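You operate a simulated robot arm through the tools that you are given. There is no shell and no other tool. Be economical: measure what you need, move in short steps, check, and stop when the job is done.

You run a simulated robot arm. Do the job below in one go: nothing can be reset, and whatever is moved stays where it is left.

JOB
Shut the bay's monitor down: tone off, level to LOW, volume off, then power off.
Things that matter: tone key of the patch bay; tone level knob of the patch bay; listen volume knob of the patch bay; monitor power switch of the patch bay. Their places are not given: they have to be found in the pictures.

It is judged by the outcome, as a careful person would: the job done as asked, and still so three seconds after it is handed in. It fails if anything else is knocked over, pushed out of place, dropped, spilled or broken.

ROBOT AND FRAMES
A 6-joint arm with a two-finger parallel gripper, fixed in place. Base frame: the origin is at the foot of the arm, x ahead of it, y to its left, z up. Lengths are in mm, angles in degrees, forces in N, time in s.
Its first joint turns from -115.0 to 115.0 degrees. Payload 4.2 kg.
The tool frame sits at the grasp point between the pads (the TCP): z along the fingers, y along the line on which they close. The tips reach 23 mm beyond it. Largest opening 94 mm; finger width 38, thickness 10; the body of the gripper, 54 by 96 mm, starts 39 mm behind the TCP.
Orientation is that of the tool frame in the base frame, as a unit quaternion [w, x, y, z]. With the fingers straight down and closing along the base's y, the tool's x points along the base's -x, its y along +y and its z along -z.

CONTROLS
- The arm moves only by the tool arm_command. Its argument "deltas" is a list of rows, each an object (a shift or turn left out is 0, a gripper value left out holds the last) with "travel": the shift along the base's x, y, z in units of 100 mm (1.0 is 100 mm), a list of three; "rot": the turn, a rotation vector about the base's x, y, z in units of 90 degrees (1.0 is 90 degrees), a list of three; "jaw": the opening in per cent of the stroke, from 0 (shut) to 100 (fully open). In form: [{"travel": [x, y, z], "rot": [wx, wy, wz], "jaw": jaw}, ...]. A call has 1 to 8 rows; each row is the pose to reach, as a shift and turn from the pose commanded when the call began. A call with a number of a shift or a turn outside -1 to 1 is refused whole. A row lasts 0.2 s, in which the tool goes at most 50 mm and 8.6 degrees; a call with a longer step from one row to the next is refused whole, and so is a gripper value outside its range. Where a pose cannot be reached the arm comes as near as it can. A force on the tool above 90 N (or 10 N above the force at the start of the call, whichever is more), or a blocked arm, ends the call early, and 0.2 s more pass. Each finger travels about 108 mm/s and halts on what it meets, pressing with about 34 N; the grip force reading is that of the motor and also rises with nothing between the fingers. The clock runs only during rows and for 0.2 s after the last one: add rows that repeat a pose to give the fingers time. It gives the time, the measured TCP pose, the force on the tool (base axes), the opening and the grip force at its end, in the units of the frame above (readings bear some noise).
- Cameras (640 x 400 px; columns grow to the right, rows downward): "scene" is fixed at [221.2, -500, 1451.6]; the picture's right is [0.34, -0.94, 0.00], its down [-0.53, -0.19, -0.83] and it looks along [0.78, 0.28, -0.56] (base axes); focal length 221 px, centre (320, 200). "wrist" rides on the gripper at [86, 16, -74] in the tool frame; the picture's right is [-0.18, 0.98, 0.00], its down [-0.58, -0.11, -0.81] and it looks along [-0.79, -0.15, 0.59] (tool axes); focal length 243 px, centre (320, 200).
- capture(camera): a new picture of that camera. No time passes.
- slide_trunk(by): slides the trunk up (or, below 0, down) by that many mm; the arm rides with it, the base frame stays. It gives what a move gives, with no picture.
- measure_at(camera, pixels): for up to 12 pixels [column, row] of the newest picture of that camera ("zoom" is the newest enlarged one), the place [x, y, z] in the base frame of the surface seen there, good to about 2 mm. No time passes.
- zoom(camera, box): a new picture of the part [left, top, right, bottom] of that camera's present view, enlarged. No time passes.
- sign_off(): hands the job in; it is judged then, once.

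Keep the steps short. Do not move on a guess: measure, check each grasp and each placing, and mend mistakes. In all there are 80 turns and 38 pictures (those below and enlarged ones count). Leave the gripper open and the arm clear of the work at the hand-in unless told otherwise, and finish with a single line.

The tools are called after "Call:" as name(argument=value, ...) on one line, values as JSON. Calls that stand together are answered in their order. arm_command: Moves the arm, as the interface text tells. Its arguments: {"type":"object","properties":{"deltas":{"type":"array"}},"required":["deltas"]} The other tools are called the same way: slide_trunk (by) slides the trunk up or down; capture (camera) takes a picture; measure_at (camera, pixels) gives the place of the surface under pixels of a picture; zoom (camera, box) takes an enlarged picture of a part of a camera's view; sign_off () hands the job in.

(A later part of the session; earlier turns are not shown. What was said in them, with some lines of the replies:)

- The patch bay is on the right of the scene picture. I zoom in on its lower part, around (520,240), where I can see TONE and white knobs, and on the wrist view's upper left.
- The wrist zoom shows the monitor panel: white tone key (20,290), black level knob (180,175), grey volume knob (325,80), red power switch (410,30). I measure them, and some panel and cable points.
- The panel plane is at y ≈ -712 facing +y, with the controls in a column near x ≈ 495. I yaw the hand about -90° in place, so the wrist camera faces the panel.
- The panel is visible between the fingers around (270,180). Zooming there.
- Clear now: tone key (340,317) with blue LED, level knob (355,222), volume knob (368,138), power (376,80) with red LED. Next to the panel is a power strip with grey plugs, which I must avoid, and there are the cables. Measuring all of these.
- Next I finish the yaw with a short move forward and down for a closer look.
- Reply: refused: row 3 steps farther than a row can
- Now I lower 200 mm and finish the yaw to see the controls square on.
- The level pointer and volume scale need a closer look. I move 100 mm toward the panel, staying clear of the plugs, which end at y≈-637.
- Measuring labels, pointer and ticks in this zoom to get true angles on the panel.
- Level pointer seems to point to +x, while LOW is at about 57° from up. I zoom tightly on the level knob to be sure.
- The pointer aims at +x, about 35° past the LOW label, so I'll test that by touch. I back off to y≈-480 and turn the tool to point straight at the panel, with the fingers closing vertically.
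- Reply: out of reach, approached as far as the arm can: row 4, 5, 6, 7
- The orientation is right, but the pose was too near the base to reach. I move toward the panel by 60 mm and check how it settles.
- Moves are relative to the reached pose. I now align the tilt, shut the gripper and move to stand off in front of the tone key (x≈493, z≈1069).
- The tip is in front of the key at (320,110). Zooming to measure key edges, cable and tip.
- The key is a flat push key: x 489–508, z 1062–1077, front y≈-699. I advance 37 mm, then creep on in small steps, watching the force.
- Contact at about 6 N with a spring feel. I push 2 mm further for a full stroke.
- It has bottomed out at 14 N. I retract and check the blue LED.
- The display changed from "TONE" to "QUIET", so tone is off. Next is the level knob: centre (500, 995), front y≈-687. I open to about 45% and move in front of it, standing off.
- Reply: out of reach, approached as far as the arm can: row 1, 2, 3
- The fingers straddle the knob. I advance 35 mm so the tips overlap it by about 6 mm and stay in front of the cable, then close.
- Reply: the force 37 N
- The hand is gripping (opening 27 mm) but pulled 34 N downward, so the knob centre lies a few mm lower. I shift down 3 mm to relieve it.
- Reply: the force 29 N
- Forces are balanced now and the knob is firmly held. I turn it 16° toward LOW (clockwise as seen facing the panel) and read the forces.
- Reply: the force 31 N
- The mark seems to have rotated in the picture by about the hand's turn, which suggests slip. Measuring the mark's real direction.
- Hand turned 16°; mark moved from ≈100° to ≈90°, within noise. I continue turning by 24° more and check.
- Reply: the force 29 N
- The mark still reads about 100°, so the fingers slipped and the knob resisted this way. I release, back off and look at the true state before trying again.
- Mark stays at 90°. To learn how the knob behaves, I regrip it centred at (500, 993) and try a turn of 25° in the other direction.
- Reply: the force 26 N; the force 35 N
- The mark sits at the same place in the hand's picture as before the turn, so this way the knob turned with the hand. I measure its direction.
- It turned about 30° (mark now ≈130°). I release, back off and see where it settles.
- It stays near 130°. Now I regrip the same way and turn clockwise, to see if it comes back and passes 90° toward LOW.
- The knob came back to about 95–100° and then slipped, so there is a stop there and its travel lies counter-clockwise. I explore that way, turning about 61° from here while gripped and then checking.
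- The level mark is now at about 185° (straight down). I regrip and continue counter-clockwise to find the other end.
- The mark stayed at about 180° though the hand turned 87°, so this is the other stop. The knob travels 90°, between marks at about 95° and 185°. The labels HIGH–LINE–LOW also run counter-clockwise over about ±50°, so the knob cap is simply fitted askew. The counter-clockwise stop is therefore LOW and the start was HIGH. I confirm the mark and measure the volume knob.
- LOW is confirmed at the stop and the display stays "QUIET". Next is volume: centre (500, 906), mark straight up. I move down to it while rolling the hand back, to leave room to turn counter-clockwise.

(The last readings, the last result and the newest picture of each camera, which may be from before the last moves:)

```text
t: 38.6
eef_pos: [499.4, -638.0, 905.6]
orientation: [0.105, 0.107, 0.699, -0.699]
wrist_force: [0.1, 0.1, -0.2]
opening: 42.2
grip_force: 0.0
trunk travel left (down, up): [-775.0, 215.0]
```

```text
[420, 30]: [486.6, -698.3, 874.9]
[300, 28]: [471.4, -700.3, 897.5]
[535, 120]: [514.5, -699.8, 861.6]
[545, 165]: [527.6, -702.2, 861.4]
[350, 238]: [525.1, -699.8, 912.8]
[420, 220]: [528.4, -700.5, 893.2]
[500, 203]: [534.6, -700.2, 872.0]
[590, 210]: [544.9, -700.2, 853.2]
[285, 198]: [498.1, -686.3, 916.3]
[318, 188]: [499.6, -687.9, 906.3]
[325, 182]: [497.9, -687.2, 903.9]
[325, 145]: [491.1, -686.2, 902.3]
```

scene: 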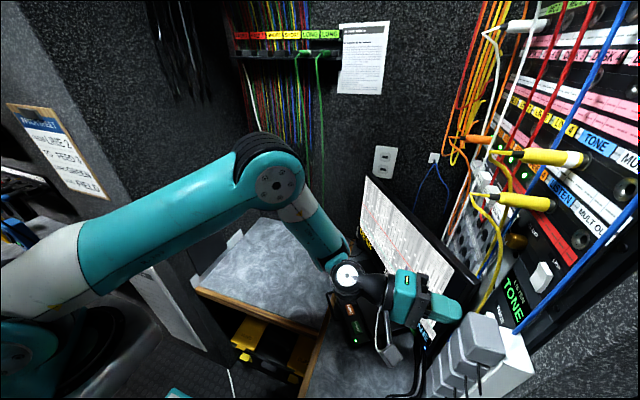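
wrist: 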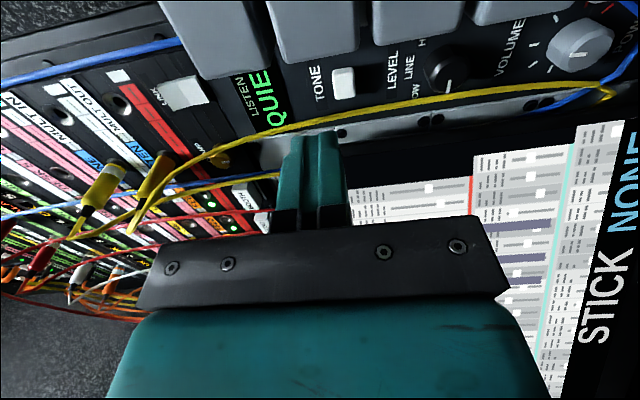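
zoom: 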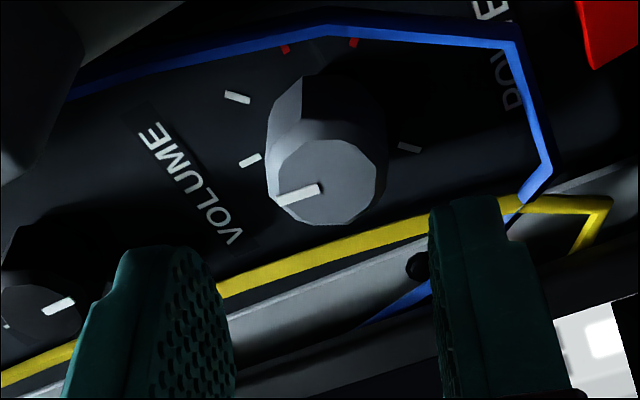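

Cables lie at y≈-698 to -700, behind the tip depth of -692. I roll a further 27°, advance 31 mm, grip, then turn counter-clockwise.

Call:
arm_command(deltas=[{"rot": [0, -0.09, 0], "jaw": 45}, {"rot": [0, -0.18, 0], "jaw": 45}, {"rot": [0, -0.27, 0], "jaw": 45}, {"travel": [0, -0.2, 0], "rot": [0, -0.3, 0], "jaw": 45}, {"travel": [0, -0.31, 0], "rot": [0, -0.3, 0], "jaw": 45}, {"travel": [0, -0.31, 0], "rot": [0, -0.3, 0], "jaw": 0}, {"travel": [0, -0.31, 0], "rot": [0, -0.3, 0], "jaw": 0}, {"travel": [0, -0.31, 0], "rot": [0, -0.3, 0], "jaw": 0}])

Call:
arm_command(deltas=[{"rot": [0, 0.085, 0]}, {"rot": [0, 0.17, 0]}, {"rot": [0, 0.255, 0]}, {"rot": [0, 0.34, 0]}, {"rot": [0, 0.425, 0]}, {"rot": [0, 0.51, 0]}, {"rot": [0, 0.595, 0]}, {"rot": [0, 0.68, 0]}])

Call:
arm_command(deltas=[{"rot": [0, 0.085, 0]}, {"rot": [0, 0.17, 0]}, {"rot": [0, 0.255, 0]}, {"rot": [0, 0.32, 0]}, {"rot": [0, 0.32, 0], "jaw": 45}, {"rot": [0, 0.32, 0], "jaw": 45}, {"travel": [0, 0.2, 0], "rot": [0, 0.32, 0], "jaw": 45}, {"travel": [0, 0.3, 0], "rot": [0, 0.32, 0], "jaw": 45}])

Call:
zoom(camera="wrist", box=[200, 50, 440, 200])

```text
t: 40.4
eef_pos: [499.8, -669.8, 905.8]
orientation: [0.265, 0.266, 0.656, -0.654]
wrist_force: [4.4, -1.4, -5.6]
opening: 27.2
grip_force: 45.0
trunk travel left (down, up): [-775.0, 215.0]
```

```text
t: 42.2
eef_pos: [499.5, -668.3, 905.1]
orientation: [-0.108, -0.107, 0.7, -0.698]
wrist_force: [7.1, 9.0, -15.8]
opening: 27.4
grip_force: 44.8
trunk travel left (down, up): [-775.0, 215.0]
```

```text
t: 44.0
eef_pos: [499.8, -638.7, 905.6]
orientation: [0.276, 0.275, -0.651, 0.652]
wrist_force: [-0.1, 0.3, 0.1]
opening: 42.4
grip_force: 0.1
trunk travel left (down, up): [-775.0, 215.0]
```

```text
2.67 times, centred on (320, 125) of wrist
```

zoom: 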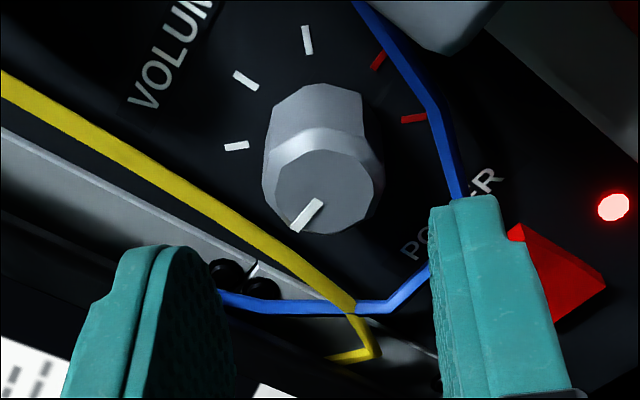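

The volume mark moved from up to about +x (90° counter-clockwise). I roll the hand back, regrip and turn on to the stop.

Call:
arm_command(deltas=[{"rot": [0, -0.095, 0]}, {"rot": [0, -0.19, 0]}, {"rot": [0, -0.285, 0]}, {"rot": [0, -0.38, 0]}, {"rot": [0, -0.475, 0]}, {"rot": [0, -0.57, 0]}, {"rot": [0, -0.665, 0]}, {"rot": [0, -0.76, 0]}])

Call:
arm_command(deltas=[{"travel": [0, -0.2, 0], "jaw": 45}, {"travel": [0, -0.31, 0], "jaw": 45}, {"travel": [0, -0.31, 0], "jaw": 0}, {"travel": [0, -0.31, 0], "jaw": 0}, {"travel": [0, -0.31, 0], "jaw": 0}])

Call:
arm_command(deltas=[{"rot": [0, 0.085, 0]}, {"rot": [0, 0.17, 0]}, {"rot": [0, 0.255, 0]}, {"rot": [0, 0.34, 0]}, {"rot": [0, 0.425, 0]}, {"rot": [0, 0.51, 0]}, {"rot": [0, 0.595, 0]}, {"rot": [0, 0.68, 0]}])

Call:
arm_command(deltas=[{"rot": [0, 0.085, 0]}, {"rot": [0, 0.085, 0], "jaw": 45}, {"rot": [0, 0.085, 0], "jaw": 45}, {"travel": [0, 0.2, 0], "rot": [0, 0.085, 0], "jaw": 45}, {"travel": [0, 0.3, 0], "rot": [0, 0.085, 0], "jaw": 45}])

Call:
zoom(camera="wrist", box=[200, 50, 440, 200])

```text
t: 45.8
eef_pos: [499.4, -640.4, 906.8]
orientation: [-0.137, -0.139, -0.693, 0.694]
wrist_force: [0.1, -0.1, 0.4]
opening: 42.1
grip_force: 0.0
trunk travel left (down, up): [-775.0, 215.0]
```

```text
t: 47.0
eef_pos: [500.4, -669.7, 903.7]
orientation: [0.136, 0.138, 0.695, -0.692]
wrist_force: [3.3, 0.8, -12.6]
opening: 27.2
grip_force: 44.7
trunk travel left (down, up): [-775.0, 215.0]
```

```text
t: 48.8
eef_pos: [499.3, -671.6, 904.6]
orientation: [-0.237, -0.234, 0.668, -0.666]
wrist_force: [2.6, -5.0, -19.9]
opening: 27.3
grip_force: 45.6
trunk travel left (down, up): [-775.0, 215.0]
```

```text
t: 50.0
eef_pos: [500.3, -641.7, 906.7]
orientation: [0.28, 0.278, -0.649, 0.65]
wrist_force: [0.3, -0.2, -0.6]
opening: 42.2
grip_force: 0.0
trunk travel left (down, up): [-775.0, 215.0]
```

```text
2.67 times, centred on (320, 125) of wrist
```

zoom: 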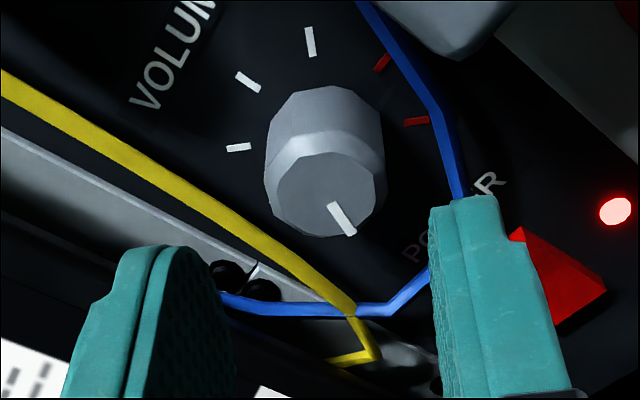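

Call:
measure_at(camera="zoom", pixels=[[330, 205], [341, 219], [352, 234], [550, 280], [525, 240], [590, 285], [540, 235], [560, 310], [350, 310], [395, 300], [240, 147], [500, 250]])

```text
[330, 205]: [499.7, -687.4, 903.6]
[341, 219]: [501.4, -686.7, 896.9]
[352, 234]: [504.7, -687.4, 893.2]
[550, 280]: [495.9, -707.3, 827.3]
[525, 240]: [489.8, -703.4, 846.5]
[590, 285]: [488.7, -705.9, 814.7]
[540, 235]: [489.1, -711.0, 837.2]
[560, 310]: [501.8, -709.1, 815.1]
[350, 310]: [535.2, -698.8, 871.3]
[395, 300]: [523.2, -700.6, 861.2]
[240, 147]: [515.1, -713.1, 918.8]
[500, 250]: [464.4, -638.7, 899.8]
```

The mark is at about 153°, past the last tick at 135°, but that may be just the hand's turn. One more regrip will confirm the stop.

Call:
arm_command(deltas=[{"rot": [0, -0.095, 0]}, {"rot": [0, -0.19, 0]}, {"rot": [0, -0.285, 0]}, {"rot": [0, -0.38, 0]}, {"rot": [0, -0.475, 0]}, {"travel": [0, -0.15, -0.01], "rot": [0, -0.53, 0]}, {"travel": [0, -0.28, -0.01], "rot": [0, -0.53, 0]}])

Call:
arm_command(deltas=[{"jaw": 0}, {"jaw": 0}, {"jaw": 0}, {"rot": [0, 0.085, 0]}, {"rot": [0, 0.17, 0]}, {"rot": [0, 0.255, 0]}, {"rot": [0, 0.34, 0]}, {"rot": [0, 0.425, 0]}])

Call:
arm_command(deltas=[{"jaw": 45}, {"jaw": 45}, {"travel": [0, 0.2, 0], "jaw": 45}, {"travel": [0, 0.3, 0], "jaw": 45}])

Call:
zoom(camera="wrist", box=[200, 50, 440, 200])

```text
t: 51.6
eef_pos: [499.0, -669.6, 906.1]
orientation: [0.008, 0.009, 0.708, -0.707]
wrist_force: [-0.3, -0.5, -0.5]
opening: 42.2
grip_force: 0.0
trunk travel left (down, up): [-775.0, 215.0]
```

```text
t: 53.4
eef_pos: [500.3, -669.5, 906.7]
orientation: [0.226, 0.224, -0.67, 0.671]
wrist_force: [0.7, -5.7, 1.1]
opening: 27.6
grip_force: 45.6
trunk travel left (down, up): [-775.0, 215.0]
```

```text
t: 54.4
eef_pos: [497.9, -638.9, 905.3]
orientation: [0.225, 0.224, -0.67, 0.671]
wrist_force: [0.3, -0.3, -0.7]
opening: 42.2
grip_force: 0.2
trunk travel left (down, up): [-775.0, 215.0]
```

```text
2.67 times, centred on (320, 125) of wrist
```

zoom: 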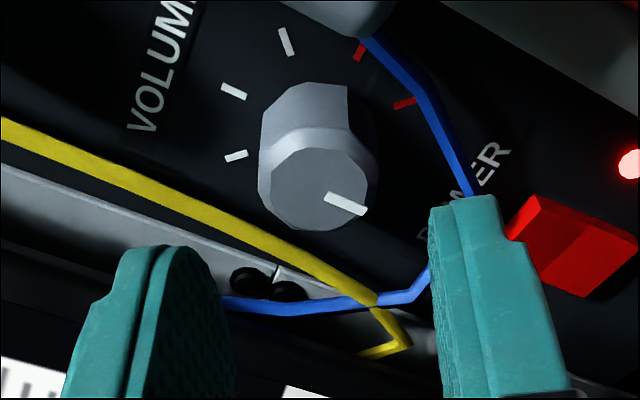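

Call:
measure_at(camera="zoom", pixels=[[327, 197], [346, 204], [365, 211]])

Call:
arm_command(deltas=[{"travel": [0.02, 0, 0], "rot": [0, -0.095, 0]}, {"travel": [0.02, 0, 0], "rot": [0, -0.19, 0]}, {"travel": [0.02, 0, 0], "rot": [0, -0.285, 0]}, {"travel": [0.02, 0, 0], "rot": [0, -0.38, 0]}, {"travel": [0.02, 0, 0], "rot": [0, -0.475, 0]}, {"travel": [0.02, 0, 0], "rot": [0, -0.57, 0]}, {"travel": [0.02, -0.15, 0], "rot": [0, -0.66, 0]}, {"travel": [0.02, -0.3, 0], "rot": [0, -0.66, 0]}])

Call:
arm_command(deltas=[{"jaw": 0}, {"jaw": 0}, {"jaw": 0}, {"rot": [0, 0.085, 0]}, {"rot": [0, 0.17, 0]}, {"rot": [0, 0.255, 0]}, {"rot": [0, 0.34, 0]}, {"rot": [0, 0.425, 0]}])

Call:
arm_command(deltas=[{"rot": [0, 0.085, 0]}, {"rot": [0, 0.17, 0]}, {"rot": [0, 0.255, 0]}, {"rot": [0, 0.255, 0], "jaw": 45}, {"rot": [0, 0.255, 0], "jaw": 45}, {"travel": [0, 0.2, 0], "rot": [0, 0.255, 0], "jaw": 45}, {"travel": [0, 0.3, 0], "rot": [0, 0.255, 0], "jaw": 45}])

Call:
zoom(camera="wrist", box=[200, 50, 440, 200])

```text
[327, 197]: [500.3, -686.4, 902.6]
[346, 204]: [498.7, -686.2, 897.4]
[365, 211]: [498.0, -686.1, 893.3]
```

```text
t: 56.2
eef_pos: [501.4, -669.4, 905.9]
orientation: [-0.136, -0.139, -0.693, 0.694]
wrist_force: [-0.1, 0.4, 0.0]
opening: 42.3
grip_force: 0.0
trunk travel left (down, up): [-775.0, 215.0]
```

```text
t: 58.0
eef_pos: [502.5, -668.8, 906.2]
orientation: [-0.099, -0.096, 0.701, -0.7]
wrist_force: [0.9, -1.0, -2.6]
opening: 27.0
grip_force: 45.3
trunk travel left (down, up): [-775.0, 215.0]
```

```text
t: 59.6
eef_pos: [500.6, -637.7, 905.1]
orientation: [0.236, 0.233, -0.667, 0.667]
wrist_force: [-0.6, -0.2, 0.1]
opening: 42.2
grip_force: 0.1
trunk travel left (down, up): [-775.0, 215.0]
```

```text
2.67 times, centred on (320, 125) of wrist
```

zoom: 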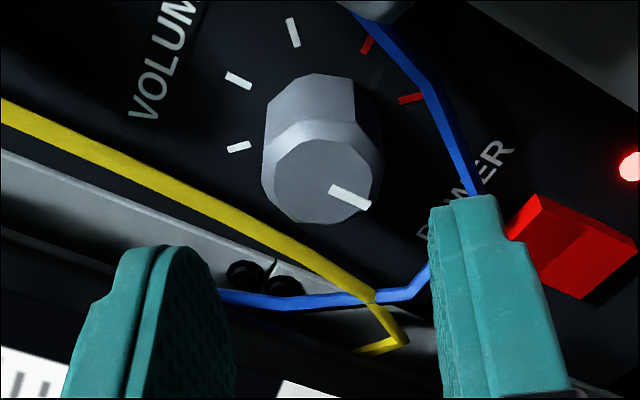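

Though the hand turned 61°, the mark stayed at about 190°, so volume is at its counter-clockwise stop: off. Now power: the rocker spans x 489–512 and z 808–847, with its upper end proud at y≈-703. I level the roll, shut the jaws and stand off in front of it.

Call:
arm_command(deltas=[{"travel": [0, 0.1, 0], "rot": [0, -0.09, 0], "jaw": 0}, {"travel": [0, 0.1, -0.2], "rot": [0, -0.18, 0], "jaw": 0}, {"travel": [0.01, 0.1, -0.4], "rot": [0, -0.27, 0], "jaw": 0}, {"travel": [0.01, 0.1, -0.6], "rot": [0, -0.36, 0], "jaw": 0}, {"travel": [0.01, 0.1, -0.63], "rot": [0, -0.431, 0], "jaw": 0}])

Call:
arm_command(deltas=[{"rot": [0.065, 0, 0]}, {"rot": [0.13, 0, 0]}, {"travel": [0, -0.1, 0], "rot": [0.133, 0, 0]}])

Call:
zoom(camera="wrist", box=[200, 30, 440, 180])

```text
t: 60.8
eef_pos: [502.5, -628.2, 842.6]
orientation: [-0.001, 0.001, 0.707, -0.707]
wrist_force: [0.2, 0.1, -0.3]
opening: 0.0
grip_force: 33.4
trunk travel left (down, up): [-775.0, 215.0]
```

```text
t: 61.6
eef_pos: [502.5, -639.2, 844.1]
orientation: [-0.002, 0.001, 0.777, -0.63]
wrist_force: [0.2, -0.2, 1.1]
opening: 0.0
grip_force: 34.2
trunk travel left (down, up): [-775.0, 215.0]
```

```text
2.67 times, centred on (320, 105) of wrist
```

zoom: 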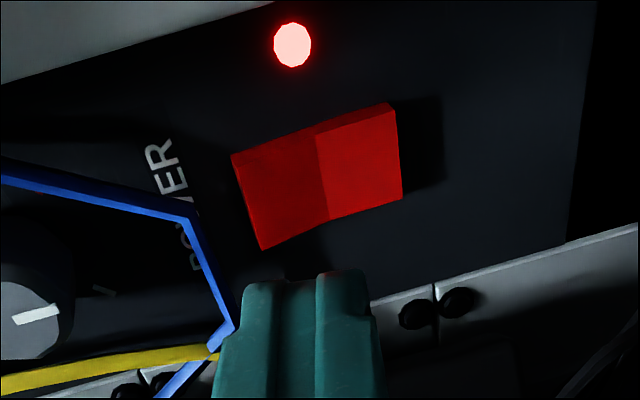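

Call:
measure_at(camera="zoom", pixels=[[245, 200], [265, 195], [290, 185], [318, 178], [340, 165], [365, 155], [392, 148], [262, 243], [236, 158], [205, 240], [232, 315], [400, 195]])

```text
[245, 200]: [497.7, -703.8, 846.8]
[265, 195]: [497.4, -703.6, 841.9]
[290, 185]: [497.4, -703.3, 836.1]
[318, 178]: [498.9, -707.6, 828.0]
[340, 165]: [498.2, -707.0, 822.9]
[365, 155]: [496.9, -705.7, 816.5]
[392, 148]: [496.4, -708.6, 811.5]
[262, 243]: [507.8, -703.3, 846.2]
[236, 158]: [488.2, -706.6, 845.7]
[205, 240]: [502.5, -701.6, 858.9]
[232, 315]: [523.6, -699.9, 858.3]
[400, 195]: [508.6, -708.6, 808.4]
```

The upper half stands proud (y≈-703.5 against -707 for the lower), so I press the upper end. The blue cable is at z≈859, so I keep the tip edge at z≈845. Approaching and creeping in.

Call:
arm_command(deltas=[{"travel": [-0.01, -0.2, -0.04]}, {"travel": [-0.01, -0.37, -0.04]}, {"travel": [-0.01, -0.4, -0.04]}, {"travel": [-0.01, -0.42, -0.04]}, {"travel": [-0.01, -0.44, -0.04]}])

```text
t: 62.8
eef_pos: [501.5, -681.8, 839.2]
orientation: [-0.003, 0.001, 0.777, -0.629]
wrist_force: [-2.4, 8.1, 1.3]
opening: 0.1
grip_force: 33.4
trunk travel left (down, up): [-775.0, 215.0]
```

Call:
arm_command(deltas=[{"travel": [0, -0.015, 0]}, {"travel": [0, -0.03, 0]}])

Call:
arm_command(deltas=[{"travel": [0, 0.2, 0]}, {"travel": [0, 0.45, 0]}, {"travel": [0, 0.6, 0]}])

Call:
zoom(camera="wrist", box=[160, 0, 480, 200])

```text
t: 63.4
eef_pos: [502.5, -682.7, 839.6]
orientation: [-0.002, -0.001, 0.778, -0.628]
wrist_force: [-8.5, 41.4, 6.9]
opening: 0.2
grip_force: 33.7
trunk travel left (down, up): [-775.0, 215.0]
```

```text
t: 64.2
eef_pos: [501.8, -625.4, 837.9]
orientation: [-0.001, 0.002, 0.777, -0.63]
wrist_force: [0.3, -0.1, -0.2]
opening: 0.0
grip_force: 34.0
trunk travel left (down, up): [-775.0, 215.0]
```

```text
2.00 times, centred on (320, 100) of wrist
```

zoom: 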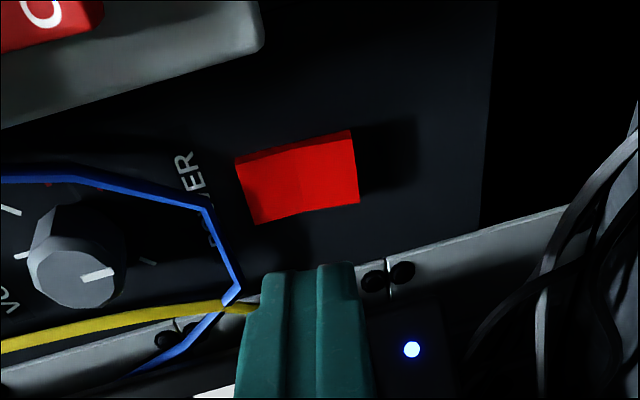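

The red power LED is out. I retract further, open the gripper, and check everything in both views.

Call:
arm_command(deltas=[{"travel": [0, 0.3, 0.2]}, {"travel": [0, 0.5, 0.6]}, {"travel": [0, 0.5, 0.9], "jaw": 100}, {"travel": [0, 0.5, 1.0], "jaw": 100}, {"travel": [0, 0.5, 1.0], "jaw": 100}, {"travel": [0, 0.5, 1.0], "jaw": 100}])

Call:
capture(camera="wrist")

Call:
capture(camera="scene")

```text
t: 65.6
eef_pos: [502.7, -575.6, 939.0]
orientation: [-0.002, 0.001, 0.777, -0.629]
wrist_force: [0.1, -0.5, -0.8]
opening: 94.0
grip_force: 0.1
trunk travel left (down, up): [-775.0, 215.0]
```

```text
1 pictures are left
```

wrist: 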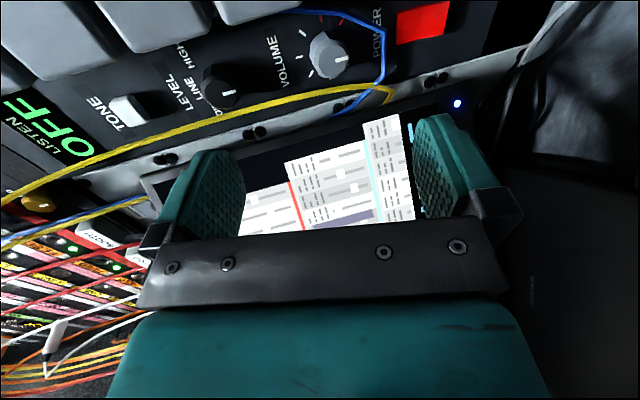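

```text
0 pictures are left
```

scene: 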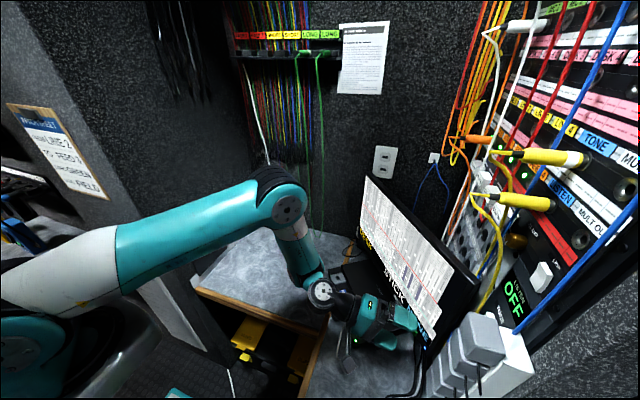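

The display reads "OFF", the level and volume knobs are still at their counter-clockwise stops, the cables and plugs look unmoved, and the gripper is open and clear. Handing in.

Call:
sign_off()

```text
The job is handed in.
```

The monitor is shut down: tone off, volume at its off stop, power off (display reads "OFF"); level is at the stop I took for LOW, since its pointer doesn't line up with the labels.
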